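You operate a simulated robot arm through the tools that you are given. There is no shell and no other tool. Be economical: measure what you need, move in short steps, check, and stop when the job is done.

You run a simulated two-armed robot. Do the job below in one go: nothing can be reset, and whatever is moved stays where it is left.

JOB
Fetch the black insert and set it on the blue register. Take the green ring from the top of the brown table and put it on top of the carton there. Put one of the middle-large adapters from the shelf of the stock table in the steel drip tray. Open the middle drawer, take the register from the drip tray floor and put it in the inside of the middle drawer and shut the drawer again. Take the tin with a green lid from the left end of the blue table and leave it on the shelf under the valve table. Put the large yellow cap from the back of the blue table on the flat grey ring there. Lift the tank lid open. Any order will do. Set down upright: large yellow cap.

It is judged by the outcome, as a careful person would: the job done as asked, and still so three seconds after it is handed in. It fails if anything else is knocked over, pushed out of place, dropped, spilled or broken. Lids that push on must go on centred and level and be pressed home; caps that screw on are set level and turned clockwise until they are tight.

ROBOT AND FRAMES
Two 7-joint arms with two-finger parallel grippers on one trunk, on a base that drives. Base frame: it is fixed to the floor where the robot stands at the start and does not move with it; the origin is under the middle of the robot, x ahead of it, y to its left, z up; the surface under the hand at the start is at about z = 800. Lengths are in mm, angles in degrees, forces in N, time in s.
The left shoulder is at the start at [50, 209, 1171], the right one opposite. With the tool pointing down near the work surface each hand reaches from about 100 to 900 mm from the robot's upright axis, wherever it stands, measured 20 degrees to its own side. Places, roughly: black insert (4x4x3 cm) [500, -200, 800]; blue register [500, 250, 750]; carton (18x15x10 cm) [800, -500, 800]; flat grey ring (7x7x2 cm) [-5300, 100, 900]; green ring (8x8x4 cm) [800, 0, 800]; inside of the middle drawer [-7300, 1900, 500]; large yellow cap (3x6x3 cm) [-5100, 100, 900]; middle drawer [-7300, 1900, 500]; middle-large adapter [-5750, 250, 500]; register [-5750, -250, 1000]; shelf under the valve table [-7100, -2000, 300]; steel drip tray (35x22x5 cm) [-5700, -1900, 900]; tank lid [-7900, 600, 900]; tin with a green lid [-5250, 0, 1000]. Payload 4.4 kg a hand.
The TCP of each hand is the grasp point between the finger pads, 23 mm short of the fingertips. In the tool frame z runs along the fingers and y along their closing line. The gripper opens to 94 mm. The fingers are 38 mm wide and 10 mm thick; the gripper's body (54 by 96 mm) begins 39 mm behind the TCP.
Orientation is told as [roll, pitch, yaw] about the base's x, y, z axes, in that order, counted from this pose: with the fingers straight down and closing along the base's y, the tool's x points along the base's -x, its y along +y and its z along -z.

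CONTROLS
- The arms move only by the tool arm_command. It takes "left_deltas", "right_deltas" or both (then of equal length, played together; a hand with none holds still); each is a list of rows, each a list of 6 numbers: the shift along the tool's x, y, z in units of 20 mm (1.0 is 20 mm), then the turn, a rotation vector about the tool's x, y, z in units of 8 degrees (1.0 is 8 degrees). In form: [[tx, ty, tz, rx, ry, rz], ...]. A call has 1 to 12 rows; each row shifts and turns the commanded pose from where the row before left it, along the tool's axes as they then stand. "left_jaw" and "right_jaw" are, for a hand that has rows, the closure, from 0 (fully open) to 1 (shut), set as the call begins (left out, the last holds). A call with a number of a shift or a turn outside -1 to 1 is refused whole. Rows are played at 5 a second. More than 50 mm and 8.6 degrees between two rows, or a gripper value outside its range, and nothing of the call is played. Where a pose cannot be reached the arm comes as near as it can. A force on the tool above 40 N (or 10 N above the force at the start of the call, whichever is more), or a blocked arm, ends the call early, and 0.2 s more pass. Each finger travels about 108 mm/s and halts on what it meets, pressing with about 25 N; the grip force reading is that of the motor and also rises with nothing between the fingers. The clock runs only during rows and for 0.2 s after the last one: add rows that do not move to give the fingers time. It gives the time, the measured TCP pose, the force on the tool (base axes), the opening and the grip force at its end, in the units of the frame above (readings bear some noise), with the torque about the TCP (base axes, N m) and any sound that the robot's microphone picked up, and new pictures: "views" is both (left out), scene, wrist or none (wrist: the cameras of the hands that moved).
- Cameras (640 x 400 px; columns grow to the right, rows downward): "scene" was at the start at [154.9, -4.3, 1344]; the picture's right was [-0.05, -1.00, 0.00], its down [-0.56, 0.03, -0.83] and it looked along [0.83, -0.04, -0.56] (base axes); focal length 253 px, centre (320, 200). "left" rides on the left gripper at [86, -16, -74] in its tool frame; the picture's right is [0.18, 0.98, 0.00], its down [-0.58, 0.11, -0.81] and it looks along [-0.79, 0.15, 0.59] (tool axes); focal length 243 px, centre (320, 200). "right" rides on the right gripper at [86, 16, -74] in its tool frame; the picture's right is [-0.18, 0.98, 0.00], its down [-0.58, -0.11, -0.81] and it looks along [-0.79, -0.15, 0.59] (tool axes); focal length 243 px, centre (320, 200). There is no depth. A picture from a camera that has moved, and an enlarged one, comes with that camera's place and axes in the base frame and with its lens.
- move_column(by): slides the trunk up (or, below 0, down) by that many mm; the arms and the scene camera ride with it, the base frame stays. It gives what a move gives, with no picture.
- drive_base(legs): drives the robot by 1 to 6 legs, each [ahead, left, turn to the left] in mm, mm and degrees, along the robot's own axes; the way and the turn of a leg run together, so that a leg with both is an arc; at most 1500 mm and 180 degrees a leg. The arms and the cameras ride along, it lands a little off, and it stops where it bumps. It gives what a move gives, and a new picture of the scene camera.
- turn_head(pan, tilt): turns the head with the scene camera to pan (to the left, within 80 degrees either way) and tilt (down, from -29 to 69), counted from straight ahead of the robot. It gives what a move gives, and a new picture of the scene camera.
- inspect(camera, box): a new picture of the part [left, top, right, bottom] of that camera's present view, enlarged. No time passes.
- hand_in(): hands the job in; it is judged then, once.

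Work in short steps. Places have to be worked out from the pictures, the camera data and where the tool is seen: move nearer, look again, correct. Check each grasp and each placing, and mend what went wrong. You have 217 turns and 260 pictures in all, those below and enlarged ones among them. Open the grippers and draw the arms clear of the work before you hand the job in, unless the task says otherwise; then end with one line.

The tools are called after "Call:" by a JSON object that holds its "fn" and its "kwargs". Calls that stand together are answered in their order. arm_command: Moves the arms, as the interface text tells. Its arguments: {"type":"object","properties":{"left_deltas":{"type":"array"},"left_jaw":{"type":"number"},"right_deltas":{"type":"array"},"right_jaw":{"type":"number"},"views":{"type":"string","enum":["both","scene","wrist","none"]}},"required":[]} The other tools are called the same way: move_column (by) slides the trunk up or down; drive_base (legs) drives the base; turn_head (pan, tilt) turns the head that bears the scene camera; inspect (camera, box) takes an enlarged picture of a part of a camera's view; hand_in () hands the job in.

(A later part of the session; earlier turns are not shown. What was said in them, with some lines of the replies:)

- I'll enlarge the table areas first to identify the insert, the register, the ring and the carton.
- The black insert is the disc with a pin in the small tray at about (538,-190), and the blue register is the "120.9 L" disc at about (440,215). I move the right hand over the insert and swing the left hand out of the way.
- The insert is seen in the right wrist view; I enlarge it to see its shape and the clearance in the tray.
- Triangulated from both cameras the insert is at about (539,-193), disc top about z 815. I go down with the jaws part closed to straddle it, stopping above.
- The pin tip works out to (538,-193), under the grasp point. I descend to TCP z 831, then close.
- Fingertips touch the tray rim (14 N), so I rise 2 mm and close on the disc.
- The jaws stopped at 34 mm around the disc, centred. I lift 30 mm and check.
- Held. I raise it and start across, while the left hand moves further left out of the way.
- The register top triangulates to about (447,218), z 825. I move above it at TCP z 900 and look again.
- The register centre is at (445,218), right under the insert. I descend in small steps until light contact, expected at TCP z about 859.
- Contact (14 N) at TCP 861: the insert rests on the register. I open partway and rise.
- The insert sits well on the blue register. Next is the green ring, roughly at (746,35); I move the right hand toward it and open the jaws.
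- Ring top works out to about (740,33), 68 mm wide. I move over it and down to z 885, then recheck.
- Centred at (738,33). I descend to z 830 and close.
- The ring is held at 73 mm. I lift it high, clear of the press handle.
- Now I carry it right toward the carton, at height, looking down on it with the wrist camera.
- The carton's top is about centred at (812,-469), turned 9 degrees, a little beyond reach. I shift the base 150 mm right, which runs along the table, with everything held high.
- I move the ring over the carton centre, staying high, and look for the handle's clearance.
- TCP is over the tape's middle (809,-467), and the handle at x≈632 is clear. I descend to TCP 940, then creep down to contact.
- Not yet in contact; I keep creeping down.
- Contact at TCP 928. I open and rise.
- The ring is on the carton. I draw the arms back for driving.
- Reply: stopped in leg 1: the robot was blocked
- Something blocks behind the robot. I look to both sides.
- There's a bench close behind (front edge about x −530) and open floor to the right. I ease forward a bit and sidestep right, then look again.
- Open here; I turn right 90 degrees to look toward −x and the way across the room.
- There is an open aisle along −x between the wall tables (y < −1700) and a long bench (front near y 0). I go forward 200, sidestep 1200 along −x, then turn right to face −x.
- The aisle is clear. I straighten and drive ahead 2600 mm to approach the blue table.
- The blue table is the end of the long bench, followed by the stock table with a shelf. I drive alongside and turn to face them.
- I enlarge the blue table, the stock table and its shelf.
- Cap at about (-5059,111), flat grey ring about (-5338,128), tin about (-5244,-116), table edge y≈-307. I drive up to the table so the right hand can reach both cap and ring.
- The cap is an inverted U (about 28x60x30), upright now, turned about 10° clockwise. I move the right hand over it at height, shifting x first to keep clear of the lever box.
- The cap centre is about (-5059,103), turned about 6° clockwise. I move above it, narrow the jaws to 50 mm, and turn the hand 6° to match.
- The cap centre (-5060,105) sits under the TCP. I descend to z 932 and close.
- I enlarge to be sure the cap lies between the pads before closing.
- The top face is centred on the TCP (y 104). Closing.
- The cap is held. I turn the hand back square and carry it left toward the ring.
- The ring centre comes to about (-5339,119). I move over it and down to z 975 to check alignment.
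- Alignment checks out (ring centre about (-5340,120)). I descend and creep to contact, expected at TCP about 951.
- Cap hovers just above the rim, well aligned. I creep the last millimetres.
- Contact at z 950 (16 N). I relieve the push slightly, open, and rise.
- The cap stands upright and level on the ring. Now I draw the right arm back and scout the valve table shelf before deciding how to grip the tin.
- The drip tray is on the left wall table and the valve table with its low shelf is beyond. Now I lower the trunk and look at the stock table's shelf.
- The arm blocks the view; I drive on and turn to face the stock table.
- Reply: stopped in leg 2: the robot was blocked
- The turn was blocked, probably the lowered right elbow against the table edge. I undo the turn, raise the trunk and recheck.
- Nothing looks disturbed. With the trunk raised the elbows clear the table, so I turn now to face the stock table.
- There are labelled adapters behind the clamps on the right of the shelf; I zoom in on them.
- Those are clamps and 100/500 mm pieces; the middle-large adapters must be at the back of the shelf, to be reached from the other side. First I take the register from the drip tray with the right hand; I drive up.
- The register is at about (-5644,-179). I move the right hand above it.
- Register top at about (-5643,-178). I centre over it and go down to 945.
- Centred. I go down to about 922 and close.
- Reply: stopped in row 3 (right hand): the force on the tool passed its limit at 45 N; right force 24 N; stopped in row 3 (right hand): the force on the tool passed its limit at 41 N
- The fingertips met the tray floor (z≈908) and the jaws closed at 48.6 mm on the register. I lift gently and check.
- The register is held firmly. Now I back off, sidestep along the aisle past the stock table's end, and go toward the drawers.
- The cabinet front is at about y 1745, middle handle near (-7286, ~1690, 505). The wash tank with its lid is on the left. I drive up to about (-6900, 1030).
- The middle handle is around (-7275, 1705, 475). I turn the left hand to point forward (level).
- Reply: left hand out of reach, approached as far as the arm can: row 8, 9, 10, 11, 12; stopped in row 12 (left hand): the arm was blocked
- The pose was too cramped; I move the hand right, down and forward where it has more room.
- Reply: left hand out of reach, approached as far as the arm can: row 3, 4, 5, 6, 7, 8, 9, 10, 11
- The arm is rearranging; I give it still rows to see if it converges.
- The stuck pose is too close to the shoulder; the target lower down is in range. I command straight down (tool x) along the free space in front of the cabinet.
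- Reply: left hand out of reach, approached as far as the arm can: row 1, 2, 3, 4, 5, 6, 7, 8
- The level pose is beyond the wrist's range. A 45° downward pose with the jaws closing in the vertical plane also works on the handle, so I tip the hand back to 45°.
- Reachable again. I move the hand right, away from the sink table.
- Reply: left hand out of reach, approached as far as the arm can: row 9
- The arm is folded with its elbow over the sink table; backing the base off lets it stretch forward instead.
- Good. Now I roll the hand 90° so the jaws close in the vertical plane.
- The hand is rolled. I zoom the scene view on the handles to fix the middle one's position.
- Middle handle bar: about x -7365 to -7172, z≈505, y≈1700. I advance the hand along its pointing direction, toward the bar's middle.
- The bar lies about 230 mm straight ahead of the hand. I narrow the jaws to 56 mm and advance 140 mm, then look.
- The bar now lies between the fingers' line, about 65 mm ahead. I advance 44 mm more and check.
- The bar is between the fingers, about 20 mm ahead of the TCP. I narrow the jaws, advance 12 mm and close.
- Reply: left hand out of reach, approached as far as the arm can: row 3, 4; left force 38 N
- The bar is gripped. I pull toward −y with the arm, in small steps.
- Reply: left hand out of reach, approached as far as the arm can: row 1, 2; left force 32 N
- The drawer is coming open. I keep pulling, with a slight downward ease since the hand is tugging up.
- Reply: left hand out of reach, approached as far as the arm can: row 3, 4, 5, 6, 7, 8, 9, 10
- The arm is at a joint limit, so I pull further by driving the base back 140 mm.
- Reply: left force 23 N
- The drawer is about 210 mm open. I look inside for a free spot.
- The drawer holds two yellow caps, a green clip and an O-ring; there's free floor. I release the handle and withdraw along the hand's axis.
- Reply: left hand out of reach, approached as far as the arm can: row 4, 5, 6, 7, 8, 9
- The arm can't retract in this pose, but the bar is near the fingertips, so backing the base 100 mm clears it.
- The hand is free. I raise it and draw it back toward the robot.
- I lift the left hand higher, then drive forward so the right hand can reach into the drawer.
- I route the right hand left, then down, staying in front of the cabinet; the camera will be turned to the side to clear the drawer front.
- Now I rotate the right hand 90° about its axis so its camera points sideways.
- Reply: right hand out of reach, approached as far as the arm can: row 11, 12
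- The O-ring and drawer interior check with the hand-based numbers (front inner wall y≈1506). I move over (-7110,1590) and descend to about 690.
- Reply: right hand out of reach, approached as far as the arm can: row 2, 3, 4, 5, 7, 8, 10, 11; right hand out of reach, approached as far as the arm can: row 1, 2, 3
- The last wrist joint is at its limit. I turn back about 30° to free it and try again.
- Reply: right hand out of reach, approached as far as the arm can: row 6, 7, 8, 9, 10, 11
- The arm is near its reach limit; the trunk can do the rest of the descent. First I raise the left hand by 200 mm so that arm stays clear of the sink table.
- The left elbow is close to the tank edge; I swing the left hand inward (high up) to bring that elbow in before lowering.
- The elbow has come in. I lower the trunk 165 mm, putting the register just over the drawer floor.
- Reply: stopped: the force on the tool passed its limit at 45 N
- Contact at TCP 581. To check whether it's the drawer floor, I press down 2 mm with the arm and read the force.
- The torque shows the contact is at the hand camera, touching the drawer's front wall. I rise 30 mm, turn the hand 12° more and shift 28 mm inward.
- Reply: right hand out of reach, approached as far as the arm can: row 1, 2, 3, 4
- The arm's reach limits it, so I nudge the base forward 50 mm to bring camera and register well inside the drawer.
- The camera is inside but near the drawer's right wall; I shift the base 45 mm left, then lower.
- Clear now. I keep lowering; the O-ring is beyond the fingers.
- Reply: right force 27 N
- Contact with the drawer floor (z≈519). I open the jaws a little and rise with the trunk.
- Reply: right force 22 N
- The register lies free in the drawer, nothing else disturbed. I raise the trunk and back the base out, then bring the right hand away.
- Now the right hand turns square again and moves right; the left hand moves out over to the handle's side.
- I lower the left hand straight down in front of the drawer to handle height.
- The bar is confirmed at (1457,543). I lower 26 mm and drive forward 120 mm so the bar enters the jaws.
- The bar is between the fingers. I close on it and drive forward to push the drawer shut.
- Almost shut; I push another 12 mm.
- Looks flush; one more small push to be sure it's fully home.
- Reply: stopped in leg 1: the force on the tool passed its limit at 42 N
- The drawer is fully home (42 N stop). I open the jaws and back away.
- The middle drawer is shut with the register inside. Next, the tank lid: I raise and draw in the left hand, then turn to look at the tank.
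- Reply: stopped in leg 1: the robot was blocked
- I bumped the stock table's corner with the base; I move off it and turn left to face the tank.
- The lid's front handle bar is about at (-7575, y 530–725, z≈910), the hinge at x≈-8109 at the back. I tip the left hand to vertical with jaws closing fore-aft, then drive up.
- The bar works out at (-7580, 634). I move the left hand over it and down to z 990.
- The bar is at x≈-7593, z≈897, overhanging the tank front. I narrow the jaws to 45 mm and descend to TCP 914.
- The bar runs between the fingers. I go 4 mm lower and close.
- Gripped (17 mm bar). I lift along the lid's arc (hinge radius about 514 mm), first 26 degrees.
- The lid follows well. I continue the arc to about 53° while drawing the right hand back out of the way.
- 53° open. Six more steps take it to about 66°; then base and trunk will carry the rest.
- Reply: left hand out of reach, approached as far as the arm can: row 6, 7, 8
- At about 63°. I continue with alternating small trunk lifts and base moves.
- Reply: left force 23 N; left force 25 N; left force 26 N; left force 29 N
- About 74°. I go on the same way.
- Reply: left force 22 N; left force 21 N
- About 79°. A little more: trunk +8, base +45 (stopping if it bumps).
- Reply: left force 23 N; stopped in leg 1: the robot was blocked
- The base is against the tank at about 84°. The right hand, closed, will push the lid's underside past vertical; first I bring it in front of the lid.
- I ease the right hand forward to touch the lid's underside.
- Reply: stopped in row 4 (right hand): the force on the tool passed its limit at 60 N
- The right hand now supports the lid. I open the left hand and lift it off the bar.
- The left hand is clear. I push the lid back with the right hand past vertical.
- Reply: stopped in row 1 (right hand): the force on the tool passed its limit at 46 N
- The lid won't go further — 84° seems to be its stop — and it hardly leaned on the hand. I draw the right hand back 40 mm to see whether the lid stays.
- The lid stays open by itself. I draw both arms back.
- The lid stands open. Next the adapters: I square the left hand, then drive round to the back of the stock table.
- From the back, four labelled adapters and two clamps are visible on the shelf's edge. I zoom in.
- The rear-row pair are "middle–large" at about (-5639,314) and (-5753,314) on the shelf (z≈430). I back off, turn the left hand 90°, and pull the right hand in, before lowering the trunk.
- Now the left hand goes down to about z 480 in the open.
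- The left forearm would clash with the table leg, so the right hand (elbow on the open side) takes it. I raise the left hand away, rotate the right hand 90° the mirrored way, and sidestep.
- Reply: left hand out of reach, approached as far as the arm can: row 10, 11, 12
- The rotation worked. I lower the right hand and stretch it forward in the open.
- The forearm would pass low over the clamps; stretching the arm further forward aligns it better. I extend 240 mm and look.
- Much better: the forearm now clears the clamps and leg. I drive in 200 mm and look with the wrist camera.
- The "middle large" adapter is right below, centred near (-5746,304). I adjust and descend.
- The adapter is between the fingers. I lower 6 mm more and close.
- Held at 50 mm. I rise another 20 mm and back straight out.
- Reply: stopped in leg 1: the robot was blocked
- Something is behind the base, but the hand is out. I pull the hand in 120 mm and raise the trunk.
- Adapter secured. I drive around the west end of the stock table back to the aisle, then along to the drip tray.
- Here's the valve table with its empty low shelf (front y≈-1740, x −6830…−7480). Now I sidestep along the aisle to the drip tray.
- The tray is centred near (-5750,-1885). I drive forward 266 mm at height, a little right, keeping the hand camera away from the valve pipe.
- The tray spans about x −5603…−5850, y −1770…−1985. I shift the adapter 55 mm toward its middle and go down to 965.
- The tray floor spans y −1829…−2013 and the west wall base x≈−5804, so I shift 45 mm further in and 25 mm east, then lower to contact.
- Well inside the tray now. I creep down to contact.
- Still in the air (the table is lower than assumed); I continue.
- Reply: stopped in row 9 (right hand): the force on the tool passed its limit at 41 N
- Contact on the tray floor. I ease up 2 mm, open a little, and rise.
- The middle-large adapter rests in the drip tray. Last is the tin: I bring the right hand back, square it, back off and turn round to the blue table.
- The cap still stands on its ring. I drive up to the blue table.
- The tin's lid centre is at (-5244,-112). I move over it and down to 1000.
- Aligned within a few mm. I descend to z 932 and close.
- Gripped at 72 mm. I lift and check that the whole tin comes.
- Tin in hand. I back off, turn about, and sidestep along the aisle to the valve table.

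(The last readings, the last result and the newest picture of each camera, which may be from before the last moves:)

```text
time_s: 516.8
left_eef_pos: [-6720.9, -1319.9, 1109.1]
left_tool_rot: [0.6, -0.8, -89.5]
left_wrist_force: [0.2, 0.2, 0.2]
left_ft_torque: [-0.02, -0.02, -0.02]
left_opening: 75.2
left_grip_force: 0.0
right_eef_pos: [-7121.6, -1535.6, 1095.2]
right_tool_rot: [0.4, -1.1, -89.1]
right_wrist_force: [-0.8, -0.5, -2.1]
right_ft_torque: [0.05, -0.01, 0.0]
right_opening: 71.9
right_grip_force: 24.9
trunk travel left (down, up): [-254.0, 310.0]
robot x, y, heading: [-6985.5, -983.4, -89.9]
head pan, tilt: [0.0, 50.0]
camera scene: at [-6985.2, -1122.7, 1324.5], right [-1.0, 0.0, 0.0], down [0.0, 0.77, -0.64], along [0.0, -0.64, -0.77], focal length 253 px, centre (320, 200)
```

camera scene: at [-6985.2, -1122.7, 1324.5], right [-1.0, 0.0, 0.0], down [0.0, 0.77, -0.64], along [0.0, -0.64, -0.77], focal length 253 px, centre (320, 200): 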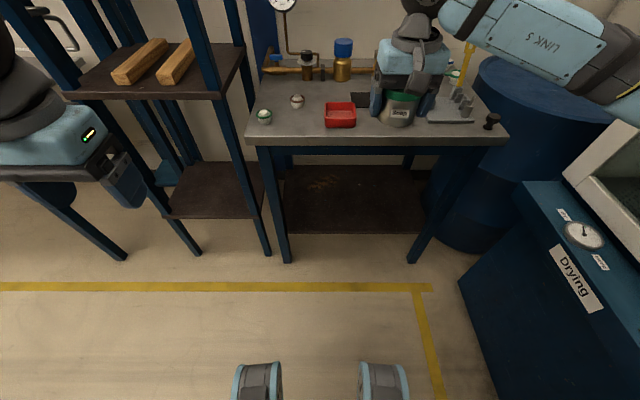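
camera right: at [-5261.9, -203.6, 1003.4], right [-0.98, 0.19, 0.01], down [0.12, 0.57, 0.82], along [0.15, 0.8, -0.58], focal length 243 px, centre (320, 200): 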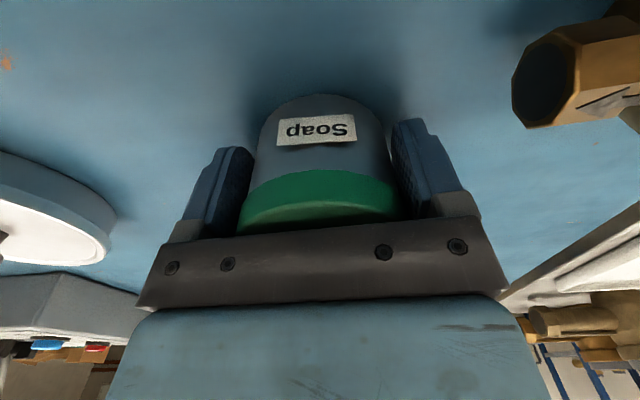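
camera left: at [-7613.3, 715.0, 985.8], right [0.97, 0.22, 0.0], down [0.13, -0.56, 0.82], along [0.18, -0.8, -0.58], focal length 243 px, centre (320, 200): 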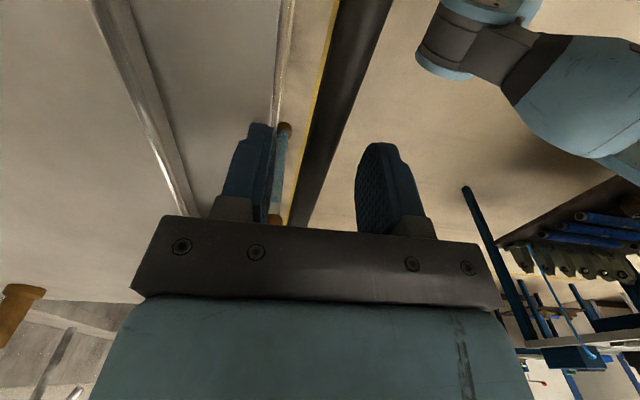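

The shelf is at about z 300, front edge y≈-1765, x −6790…−7510; I'll set the tin near (-7065,-1835). I draw the left hand in, stretch the right hand a bit, and lower the trunk.

Call:
{"fn": "arm_command", "kwargs": {"left_deltas": [[1, 0, 0, 0, 0, 0], [1, 0, 0, 0, 0, 0], [1, 0, 0, 0, 0, 0], [1, 0, 0, 0, 0, 0], [1, 0, 0, 0, 0, 0], [0, 0, 0, 0, 0, 0]], "right_deltas": [[-0.5, 0, 0, 0, 0, 0], [-0.5, 0, 0, 0, 0, 0], [-0.5, 0, 0, 0, 0, 0], [-0.5, 0, 0, 0, 0, 0], [0, 0, 0, 0, 0, 0], [0, 0, 0, 0, 0, 0]], "views": "none"}}

Call:
{"fn": "drive_base", "kwargs": {"legs": [[0, 60, 0]]}}

Call:
{"fn": "move_column", "kwargs": {"by": -250}}

Call:
{"fn": "arm_command", "kwargs": {"right_deltas": [[0, 0, 1, 0, 0, 0], [0, 0, 1, 0, 0, 0], [0, 0, 1, 0, 0, 0], [0, 0, 1, 0, 0, 0], [0, 0, 1, 0, 0, 0], [0, 0, 1, 0, 0, 0], [0, 0, 1, 0, 0, 0], [0, 0, 1, 0, 0, 0], [0, 0, 1, 0, 0, 0], [0, 0, 1, 0, 0, 0], [0, 0, 1, 0, 0, 0], [0, 0, 1, 0, 0, 0]], "views": "none"}}

Call:
{"fn": "arm_command", "kwargs": {"right_deltas": [[0, 0, 1, 0, 0, 0], [0, 0, 1, 0, 0, 0], [0, 0, 1, 0, 0, 0], [0, 0, 1, 0, 0, 0], [0, 0, 1, 0, 0, 0], [0, 0, 1, 0, 0, 0], [0, 0, 1, 0, 0, 0], [0, 0, 1, 0, 0, 0], [0, 0, 1, 0, 0, 0], [0, 0, 1, 0, 0, 0], [0, 0, 0, 0, 0, 0]], "views": "scene"}}

```text
time_s: 518.1
left_eef_pos: [-6728.3, -1294.6, 1135.0]
left_tool_rot: [0.6, -0.7, -89.4]
left_wrist_force: [0.0, -0.2, -0.2]
left_ft_torque: [0.01, 0.02, 0.0]
left_opening: 75.4
left_grip_force: 0.0
left hand out of reach, approached as far as the arm can: row 1, 2, 3, 4, 5
right_eef_pos: [-7120.2, -1574.2, 1096.2]
right_tool_rot: [0.4, -1.1, -89.2]
right_wrist_force: [-0.1, -0.2, -2.6]
right_ft_torque: [-0.02, -0.01, 0.03]
right_opening: 72.3
right_grip_force: 24.8
trunk travel left (down, up): [-254.0, 310.0]
robot x, y, heading: [-6983.3, -977.6, -89.7]
head pan, tilt: [0.0, 50.0]
```

```text
time_s: 519.4
left_eef_pos: [-6668.8, -1295.9, 1133.5]
left_tool_rot: [0.6, -0.6, -89.4]
left_wrist_force: [0.4, 0.2, -0.2]
left_ft_torque: [0.01, -0.01, 0.01]
left_opening: 75.1
left_grip_force: 0.0
right_eef_pos: [-7060.5, -1575.3, 1096.0]
right_tool_rot: [0.4, -1.2, -89.3]
right_wrist_force: [0.4, -0.1, -2.4]
right_ft_torque: [0.03, 0.0, -0.02]
right_opening: 72.1
right_grip_force: 24.9
trunk travel left (down, up): [-254.0, 310.0]
robot x, y, heading: [-6923.2, -975.5, -90.1]
head pan, tilt: [0.0, 50.0]
camera scene: at [-6925.1, -1122.5, 1324.4], right [-1.0, 0.0, 0.0], down [0.0, 0.77, -0.64], along [0.0, -0.64, -0.77], focal length 253 px, centre (320, 200)
```

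scene: 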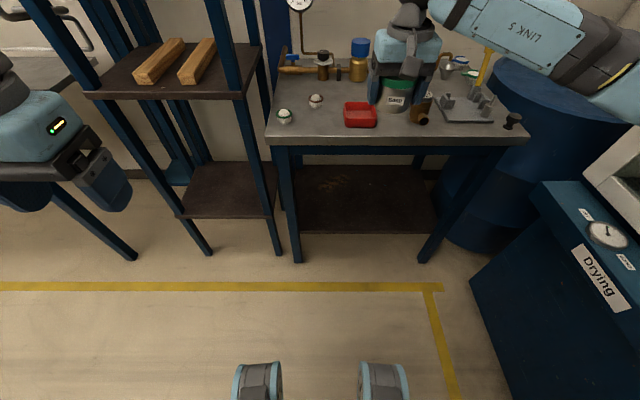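

```text
time_s: 521.9
left_eef_pos: [-6669.4, -1293.8, 884.9]
left_tool_rot: [0.7, -0.8, -89.5]
left_wrist_force: [0.3, 0.0, -0.1]
left_ft_torque: [-0.05, -0.01, 0.01]
left_opening: 75.0
left_grip_force: 0.0
right_eef_pos: [-7061.3, -1573.7, 846.6]
right_tool_rot: [0.3, -1.0, -89.2]
right_wrist_force: [-0.2, -0.4, -1.4]
right_ft_torque: [0.07, -0.05, 0.0]
right_opening: 72.1
right_grip_force: 25.6
trunk travel left (down, up): [-4.0, 560.0]
robot x, y, heading: [-6925.2, -979.3, -90.1]
head pan, tilt: [0.0, 50.0]
```

```text
time_s: 524.5
left_eef_pos: [-6668.3, -1294.3, 885.4]
left_tool_rot: [0.6, -0.7, -89.5]
left_wrist_force: [0.0, -0.6, -0.3]
left_ft_torque: [0.02, -0.02, -0.02]
left_opening: 75.1
left_grip_force: 0.0
right_eef_pos: [-7060.8, -1579.9, 606.5]
right_tool_rot: [0.4, -1.1, -89.2]
right_wrist_force: [0.1, 0.2, -2.2]
right_ft_torque: [0.03, 0.01, -0.01]
right_opening: 72.1
right_grip_force: 24.9
trunk travel left (down, up): [-4.0, 560.0]
robot x, y, heading: [-6926.2, -975.9, -90.0]
head pan, tilt: [0.0, 50.0]
```

```text
time_s: 526.9
left_eef_pos: [-6668.5, -1294.6, 884.9]
left_tool_rot: [0.6, -0.7, -89.4]
left_wrist_force: [0.2, 0.7, 0.4]
left_ft_torque: [-0.03, 0.01, 0.0]
left_opening: 75.4
left_grip_force: 0.1
right_eef_pos: [-7057.3, -1582.2, 406.5]
right_tool_rot: [0.5, -1.1, -89.1]
right_wrist_force: [-0.5, -0.2, -2.8]
right_ft_torque: [0.03, 0.03, -0.03]
right_opening: 72.1
right_grip_force: 25.8
trunk travel left (down, up): [-4.0, 560.0]
robot x, y, heading: [-6925.8, -977.2, -89.9]
head pan, tilt: [0.0, 50.0]
camera scene: at [-6925.3, -1122.5, 1074.5], right [-1.0, 0.0, 0.0], down [0.0, 0.77, -0.64], along [0.0, -0.64, -0.77], focal length 253 px, centre (320, 200)
```

scene: 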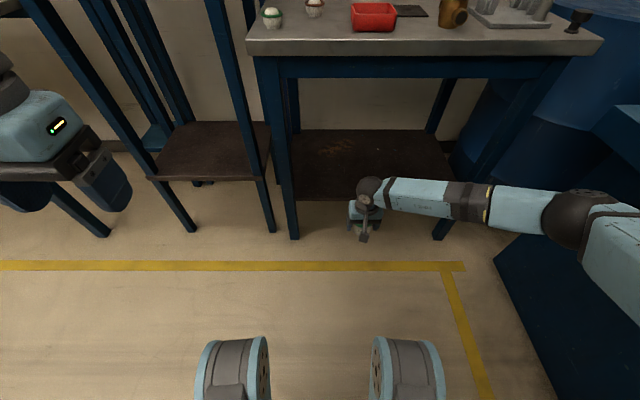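

The forearm will clear legs and cabinet. I drive in 250 mm, tin bottom still about 60 mm above the shelf.

Call:
{"fn": "drive_base", "kwargs": {"legs": [[250, 0, 0]]}}

Call:
{"fn": "inspect", "kwargs": {"camera": "right", "box": [0, 0, 640, 400]}}

```text
time_s: 528.8
left_eef_pos: [-6668.7, -1548.9, 885.3]
left_tool_rot: [0.6, -0.7, -89.6]
left_wrist_force: [-0.1, 0.1, 0.3]
left_ft_torque: [0.0, -0.03, -0.02]
left_opening: 75.1
left_grip_force: 0.2
right_eef_pos: [-7058.5, -1834.3, 408.0]
right_tool_rot: [0.3, -1.1, -89.3]
right_wrist_force: [0.5, 0.7, -2.1]
right_ft_torque: [0.03, 0.02, 0.01]
right_opening: 72.1
right_grip_force: 25.4
trunk travel left (down, up): [-4.0, 560.0]
robot x, y, heading: [-6922.1, -1228.8, -89.9]
head pan, tilt: [0.0, 50.0]
camera scene: at [-6925.4, -1374.8, 1074.4], right [-1.0, 0.0, 0.0], down [0.0, 0.77, -0.64], along [0.0, -0.64, -0.77], focal length 253 px, centre (320, 200)
```

scene: 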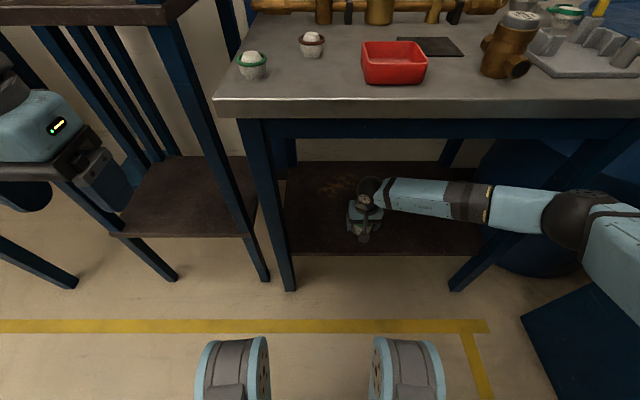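

```text
1.00 times, centred on (320, 200) of right (not enlarged: the box is as wide or as high as the picture)
camera zoom: at [-7044.1, -1747.9, 478.9], right [0.98, -0.17, 0.01], down [-0.11, -0.57, 0.82], along [-0.14, -0.8, -0.58], focal length 243 px, centre (320, 200)
```

zoom: 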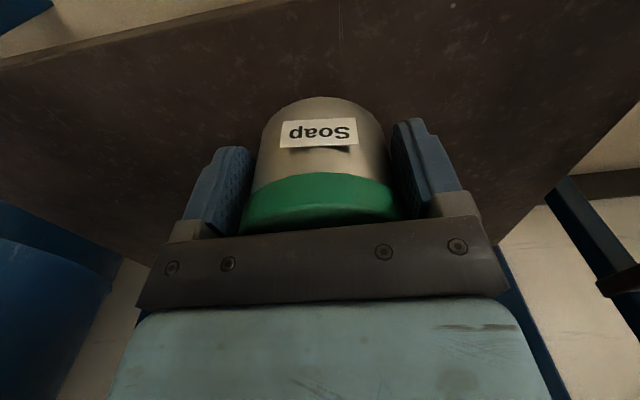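

The tin's near side is only ~10 mm inside the shelf edge; I go in another 60 mm before lowering.

Call:
{"fn": "drive_base", "kwargs": {"legs": [[60, 0, 0]]}}

Call:
{"fn": "arm_command", "kwargs": {"right_deltas": [[0, 0, 0.8, 0, 0, 0], [0, 0, 0.7, 0, 0, 0], [0, 0, 0.6, 0, 0, 0], [0, 0, 0.3, 0, 0, 0], [0, 0, 0.2, 0, 0, 0], [0, 0, 0.15, 0, 0, 0], [0, 0, 0, 0, 0, 0]], "views": "wrist"}}

```text
time_s: 529.7
left_eef_pos: [-6668.8, -1606.1, 885.2]
left_tool_rot: [0.5, -0.7, -89.4]
left_wrist_force: [-0.5, -0.3, -0.5]
left_ft_torque: [0.03, 0.03, 0.0]
left_opening: 75.3
left_grip_force: 0.0
right_eef_pos: [-7058.4, -1892.9, 406.5]
right_tool_rot: [0.5, -1.1, -89.4]
right_wrist_force: [-0.5, -1.1, -2.7]
right_ft_torque: [0.02, -0.02, -0.01]
right_opening: 72.1
right_grip_force: 25.2
trunk travel left (down, up): [-4.0, 560.0]
robot x, y, heading: [-6923.7, -1287.1, -90.1]
head pan, tilt: [0.0, 50.0]
camera scene: at [-6925.2, -1433.5, 1074.4], right [-1.0, 0.0, 0.0], down [0.0, 0.77, -0.64], along [0.0, -0.64, -0.77], focal length 253 px, centre (320, 200)
```

scene: 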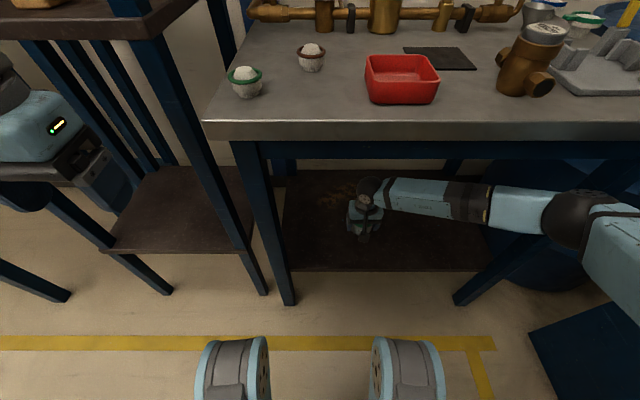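

```text
time_s: 531.3
left_eef_pos: [-6668.9, -1606.4, 885.1]
left_tool_rot: [0.5, -0.8, -89.5]
left_wrist_force: [0.1, -0.2, 0.0]
left_ft_torque: [-0.01, -0.03, 0.02]
left_opening: 75.2
left_grip_force: 0.1
right_eef_pos: [-7059.3, -1893.1, 352.4]
right_tool_rot: [0.5, -1.2, -89.3]
right_wrist_force: [0.5, -0.1, -2.1]
right_ft_torque: [0.03, 0.0, -0.01]
right_opening: 71.8
right_grip_force: 24.8
trunk travel left (down, up): [-4.0, 560.0]
robot x, y, heading: [-6925.3, -1286.6, -89.7]
head pan, tilt: [0.0, 50.0]
camera right: at [-7043.4, -1807.1, 423.8], right [0.99, -0.17, 0.01], down [-0.11, -0.57, 0.82], along [-0.13, -0.81, -0.58], focal length 243 px, centre (320, 200)
```

right: 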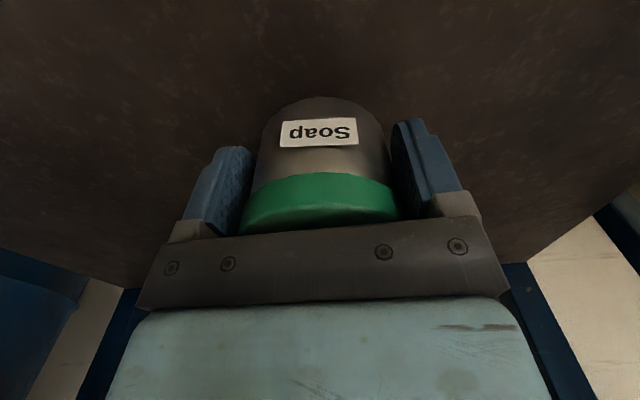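

Not yet touching; I creep down to contact.

Call:
{"fn": "arm_command", "kwargs": {"right_deltas": [[0, 0, 0.2, 0, 0, 0], [0, 0, 0.15, 0, 0, 0], [0, 0, 0.15, 0, 0, 0], [0, 0, 0.15, 0, 0, 0], [0, 0, 0.15, 0, 0, 0], [0, 0, 0.12, 0, 0, 0], [0, 0, 0, 0, 0, 0]], "views": "none"}}

```text
time_s: 532.9
left_eef_pos: [-6668.9, -1604.4, 884.7]
left_tool_rot: [0.5, -0.8, -89.5]
left_wrist_force: [0.4, -0.4, 0.6]
left_ft_torque: [0.0, 0.02, -0.02]
left_opening: 75.3
left_grip_force: 0.1
right_eef_pos: [-7057.7, -1894.5, 334.8]
right_tool_rot: [0.3, -0.9, -89.4]
right_wrist_force: [0.9, 0.3, -2.8]
right_ft_torque: [0.0, 0.0, 0.02]
right_opening: 71.9
right_grip_force: 24.7
trunk travel left (down, up): [-4.0, 560.0]
robot x, y, heading: [-6923.5, -1288.3, -90.3]
head pan, tilt: [0.0, 50.0]
```

Call:
{"fn": "arm_command", "kwargs": {"right_deltas": [[0, 0, 0.12, 0, 0, 0], [0, 0, 0.12, 0, 0, 0], [0, 0, 0.12, 0, 0, 0], [0, 0, 0.12, 0, 0, 0], [0, 0, 0.12, 0, 0, 0], [0, 0, 0.12, 0, 0, 0], [0, 0, 0.12, 0, 0, 0], [0, 0, 0.12, 0, 0, 0], [0, 0, 0, 0, 0, 0]], "views": "wrist"}}

```text
time_s: 534.9
left_eef_pos: [-6668.7, -1604.9, 885.9]
left_tool_rot: [0.6, -0.9, -89.5]
left_wrist_force: [0.3, -0.1, -0.7]
left_ft_torque: [-0.02, -0.01, 0.03]
left_opening: 75.0
left_grip_force: 0.1
right_eef_pos: [-7057.6, -1895.9, 317.1]
right_tool_rot: [0.4, -1.3, -89.2]
right_wrist_force: [-0.5, 0.1, 14.3]
right_ft_torque: [0.01, 0.61, 0.09]
right_opening: 72.1
right_grip_force: 25.0
trunk travel left (down, up): [-4.0, 560.0]
robot x, y, heading: [-6924.6, -1289.8, -89.7]
head pan, tilt: [0.0, 50.0]
camera right: at [-7043.1, -1809.0, 388.0], right [0.99, -0.17, 0.01], down [-0.11, -0.56, 0.82], along [-0.13, -0.81, -0.57], focal length 243 px, centre (320, 200)
```

right: 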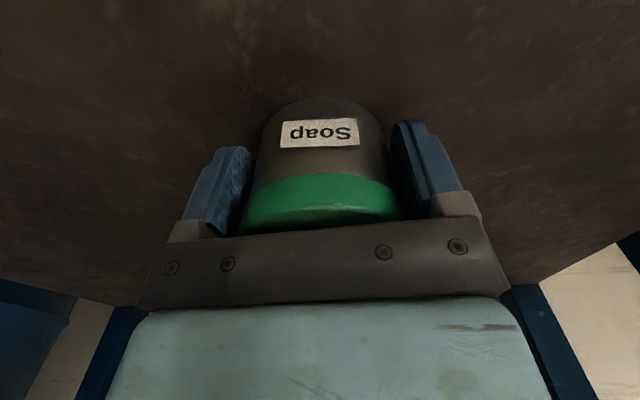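

Contact (14 N). I open the jaws and rise straight up off the tin with the hand.

Call:
{"fn": "arm_command", "kwargs": {"right_deltas": [[0, 0, -0.05, 0, 0, 0], [0, 0, 0, 0, 0, 0], [0, 0, 0, 0, 0, 0]], "right_jaw": 0, "views": "none"}}

Call:
{"fn": "arm_command", "kwargs": {"right_deltas": [[0, 0, -0.5, 0, 0, 0], [0, 0, -1, 0, 0, 0], [0, 0, -1, 0, 0, 0], [0, 0, -1, 0, 0, 0], [0, 0, -1, 0, 0, 0], [0, 0, 0, 0, 0, 0]], "views": "none"}}

Call:
{"fn": "drive_base", "kwargs": {"legs": [[-330, 0, 0]]}}

```text
time_s: 535.7
left_eef_pos: [-6668.0, -1605.6, 884.7]
left_tool_rot: [0.7, -0.7, -89.5]
left_wrist_force: [-0.6, -0.7, -0.1]
left_ft_torque: [-0.02, 0.04, -0.01]
left_opening: 75.1
left_grip_force: 0.1
right_eef_pos: [-7057.4, -1893.3, 315.7]
right_tool_rot: [0.4, -1.2, -89.3]
right_wrist_force: [0.5, -0.8, -0.4]
right_ft_torque: [0.05, 0.0, -0.02]
right_opening: 93.9
right_grip_force: 0.0
trunk travel left (down, up): [-4.0, 560.0]
robot x, y, heading: [-6923.7, -1287.7, -90.1]
head pan, tilt: [0.0, 50.0]
```

```text
time_s: 537.1
left_eef_pos: [-6668.7, -1603.9, 884.1]
left_tool_rot: [0.5, -0.8, -89.5]
left_wrist_force: [-0.5, 0.2, -0.2]
left_ft_torque: [-0.04, 0.01, 0.0]
left_opening: 75.2
left_grip_force: 0.1
right_eef_pos: [-7058.8, -1893.8, 406.0]
right_tool_rot: [0.4, -1.2, -89.3]
right_wrist_force: [-1.0, 0.3, -0.3]
right_ft_torque: [-0.04, 0.01, -0.02]
right_opening: 94.2
right_grip_force: 0.1
trunk travel left (down, up): [-4.0, 560.0]
robot x, y, heading: [-6927.0, -1291.0, -90.1]
head pan, tilt: [0.0, 50.0]
```

```text
time_s: 539.3
left_eef_pos: [-6669.7, -1269.6, 885.6]
left_tool_rot: [0.6, -0.9, -89.7]
left_wrist_force: [-0.7, 0.1, 0.6]
left_ft_torque: [0.01, 0.0, 0.03]
left_opening: 74.9
left_grip_force: 0.0
right_eef_pos: [-7061.3, -1557.9, 405.5]
right_tool_rot: [0.4, -1.1, -89.6]
right_wrist_force: [0.4, 0.1, 1.2]
right_ft_torque: [-0.02, 0.02, -0.01]
right_opening: 94.1
right_grip_force: 0.2
trunk travel left (down, up): [-4.0, 560.0]
robot x, y, heading: [-6927.4, -950.0, -90.2]
head pan, tilt: [0.0, 50.0]
camera scene: at [-6925.3, -1096.8, 1074.5], right [-1.0, 0.0, 0.0], down [0.0, 0.77, -0.64], along [0.0, -0.64, -0.77], focal length 253 px, centre (320, 200)
```

scene: 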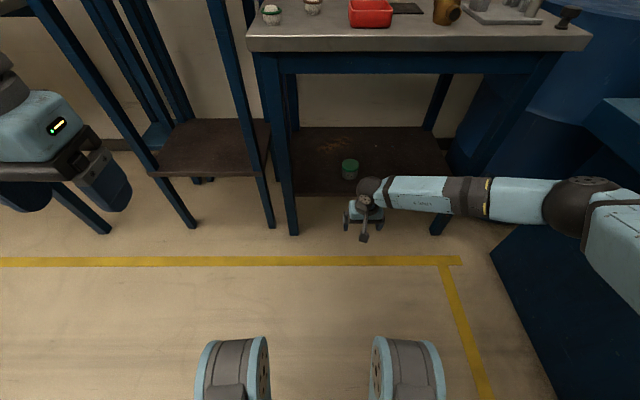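

The tin stands upright on the shelf. I raise the arms clear with open grippers.

Call:
{"fn": "arm_command", "kwargs": {"right_deltas": [[0.5, 0, -1, 0, 0, 0], [0.5, 0, -1, 0, 0, 0], [0.5, 0, -1, 0, 0, 0], [0.5, 0, -1, 0, 0, 0], [0.5, 0, -1, 0, 0, 0], [0.5, 0, -1, 0, 0, 0], [0.5, 0, -1, 0, 0, 0], [0.5, 0, -1, 0, 0, 0], [0, 0, -1, 0, 0, 0], [0, 0, -1, 0, 0, 0]], "left_deltas": [[0, 0, 0, 0, 0, 0], [0, 0, 0, 0, 0, 0], [0, 0, 0, 0, 0, 0], [0, 0, 0, 0, 0, 0], [0, 0, 0, 0, 0, 0], [0, 0, 0, 0, 0, 0], [0, 0, 0, 0, 0, 0], [0, 0, 0, 0, 0, 0], [0, 0, 0, 0, 0, 0], [0, 0, 0, 0, 0, 0]], "left_jaw": 0, "views": "scene"}}

Call:
{"fn": "move_column", "kwargs": {"by": 250}}

Call:
{"fn": "drive_base", "kwargs": {"legs": [[0, 0, -110]]}}

```text
time_s: 541.5
left_eef_pos: [-6670.2, -1270.8, 884.6]
left_tool_rot: [0.5, -0.8, -89.7]
left_wrist_force: [-1.1, 0.2, 0.1]
left_ft_torque: [-0.01, -0.03, -0.01]
left_opening: 94.2
left_grip_force: 0.1
right_eef_pos: [-7064.6, -1473.8, 605.0]
right_tool_rot: [0.2, -1.1, -89.5]
right_wrist_force: [0.2, -0.4, -0.3]
right_ft_torque: [-0.01, 0.01, -0.03]
right_opening: 93.9
right_grip_force: 0.1
trunk travel left (down, up): [-4.0, 560.0]
robot x, y, heading: [-6926.6, -952.1, -90.2]
head pan, tilt: [0.0, 50.0]
camera scene: at [-6925.2, -1096.9, 1074.5], right [-1.0, 0.0, 0.0], down [0.0, 0.77, -0.64], along [0.0, -0.64, -0.77], focal length 253 px, centre (320, 200)
```

scene: 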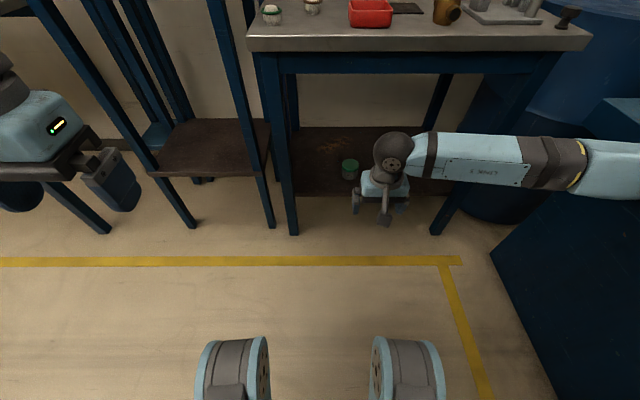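

```text
time_s: 544.1
left_eef_pos: [-6670.0, -1270.3, 1133.8]
left_tool_rot: [0.6, -0.8, -89.7]
left_wrist_force: [0.4, 0.8, 0.7]
left_ft_torque: [-0.01, 0.02, 0.01]
left_opening: 93.8
left_grip_force: 0.0
right_eef_pos: [-7063.5, -1474.6, 854.1]
right_tool_rot: [0.3, -1.1, -89.6]
right_wrist_force: [-0.3, 0.5, 0.0]
right_ft_torque: [0.02, -0.01, 0.0]
right_opening: 94.0
right_grip_force: 0.0
trunk travel left (down, up): [-254.0, 310.0]
robot x, y, heading: [-6923.2, -949.9, -90.3]
head pan, tilt: [0.0, 50.0]
```

```text
time_s: 549.1
left_eef_pos: [-7306.7, -1088.9, 1134.9]
left_tool_rot: [0.6, -0.9, 161.2]
left_wrist_force: [-0.4, -0.4, -0.3]
left_ft_torque: [-0.02, 0.0, -0.02]
left_opening: 93.7
left_grip_force: 0.0
right_eef_pos: [-7371.7, -649.5, 854.7]
right_tool_rot: [0.4, -1.1, 161.4]
right_wrist_force: [-0.5, 0.1, -0.4]
right_ft_torque: [0.0, -0.02, 0.0]
right_opening: 93.7
right_grip_force: 0.0
trunk travel left (down, up): [-254.0, 310.0]
robot x, y, heading: [-6920.4, -953.2, 160.5]
head pan, tilt: [0.0, 50.0]
camera scene: at [-7061.0, -904.8, 1324.5], right [0.33, 0.94, 0.0], down [0.72, -0.25, -0.64], along [-0.61, 0.21, -0.77], focal length 253 px, centre (320, 200)
```

scene: 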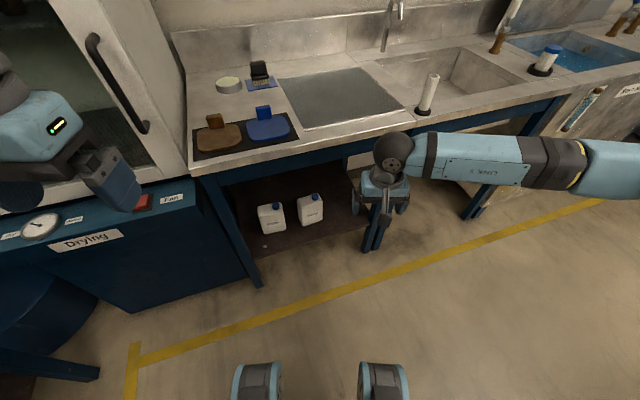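

The upper right of the picture shows open blue water in the tank, so the lid is still up; I pan the head for one last check.

Call:
{"fn": "turn_head", "kwargs": {"pan": -35, "tilt": 25}}

```text
time_s: 550.1
left_eef_pos: [-7306.8, -1088.6, 1134.1]
left_tool_rot: [0.6, -0.7, 161.1]
left_wrist_force: [0.0, -0.3, -0.9]
left_ft_torque: [0.04, -0.02, -0.01]
left_opening: 94.2
left_grip_force: 0.1
right_eef_pos: [-7372.0, -649.8, 854.1]
right_tool_rot: [0.3, -1.2, 161.4]
right_wrist_force: [-0.1, 0.0, -0.6]
right_ft_torque: [0.03, 0.0, 0.0]
right_opening: 94.0
right_grip_force: 0.0
trunk travel left (down, up): [-254.0, 310.0]
robot x, y, heading: [-6927.0, -951.1, 160.9]
head pan, tilt: [-35.0, 25.0]
camera scene: at [-7042.2, -855.6, 1361.9], right [0.81, 0.58, 0.0], down [0.25, -0.34, -0.91], along [-0.53, 0.74, -0.42], focal length 253 px, centre (320, 200)
```

scene: 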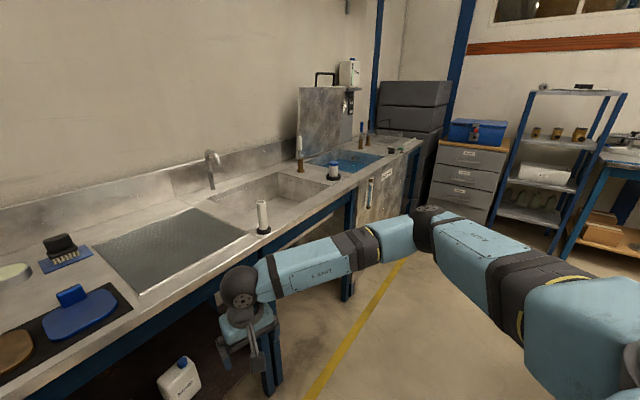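

The lid stands open, the drawers are shut, and both arms are clear with the grippers open. I hand in.

Call:
{"fn": "hand_in", "kwargs": {}}

```text
The job is handed in.
```

All seven tasks are done and the job is handed in; the tank lid stopped at about 84° and stands open by itself.
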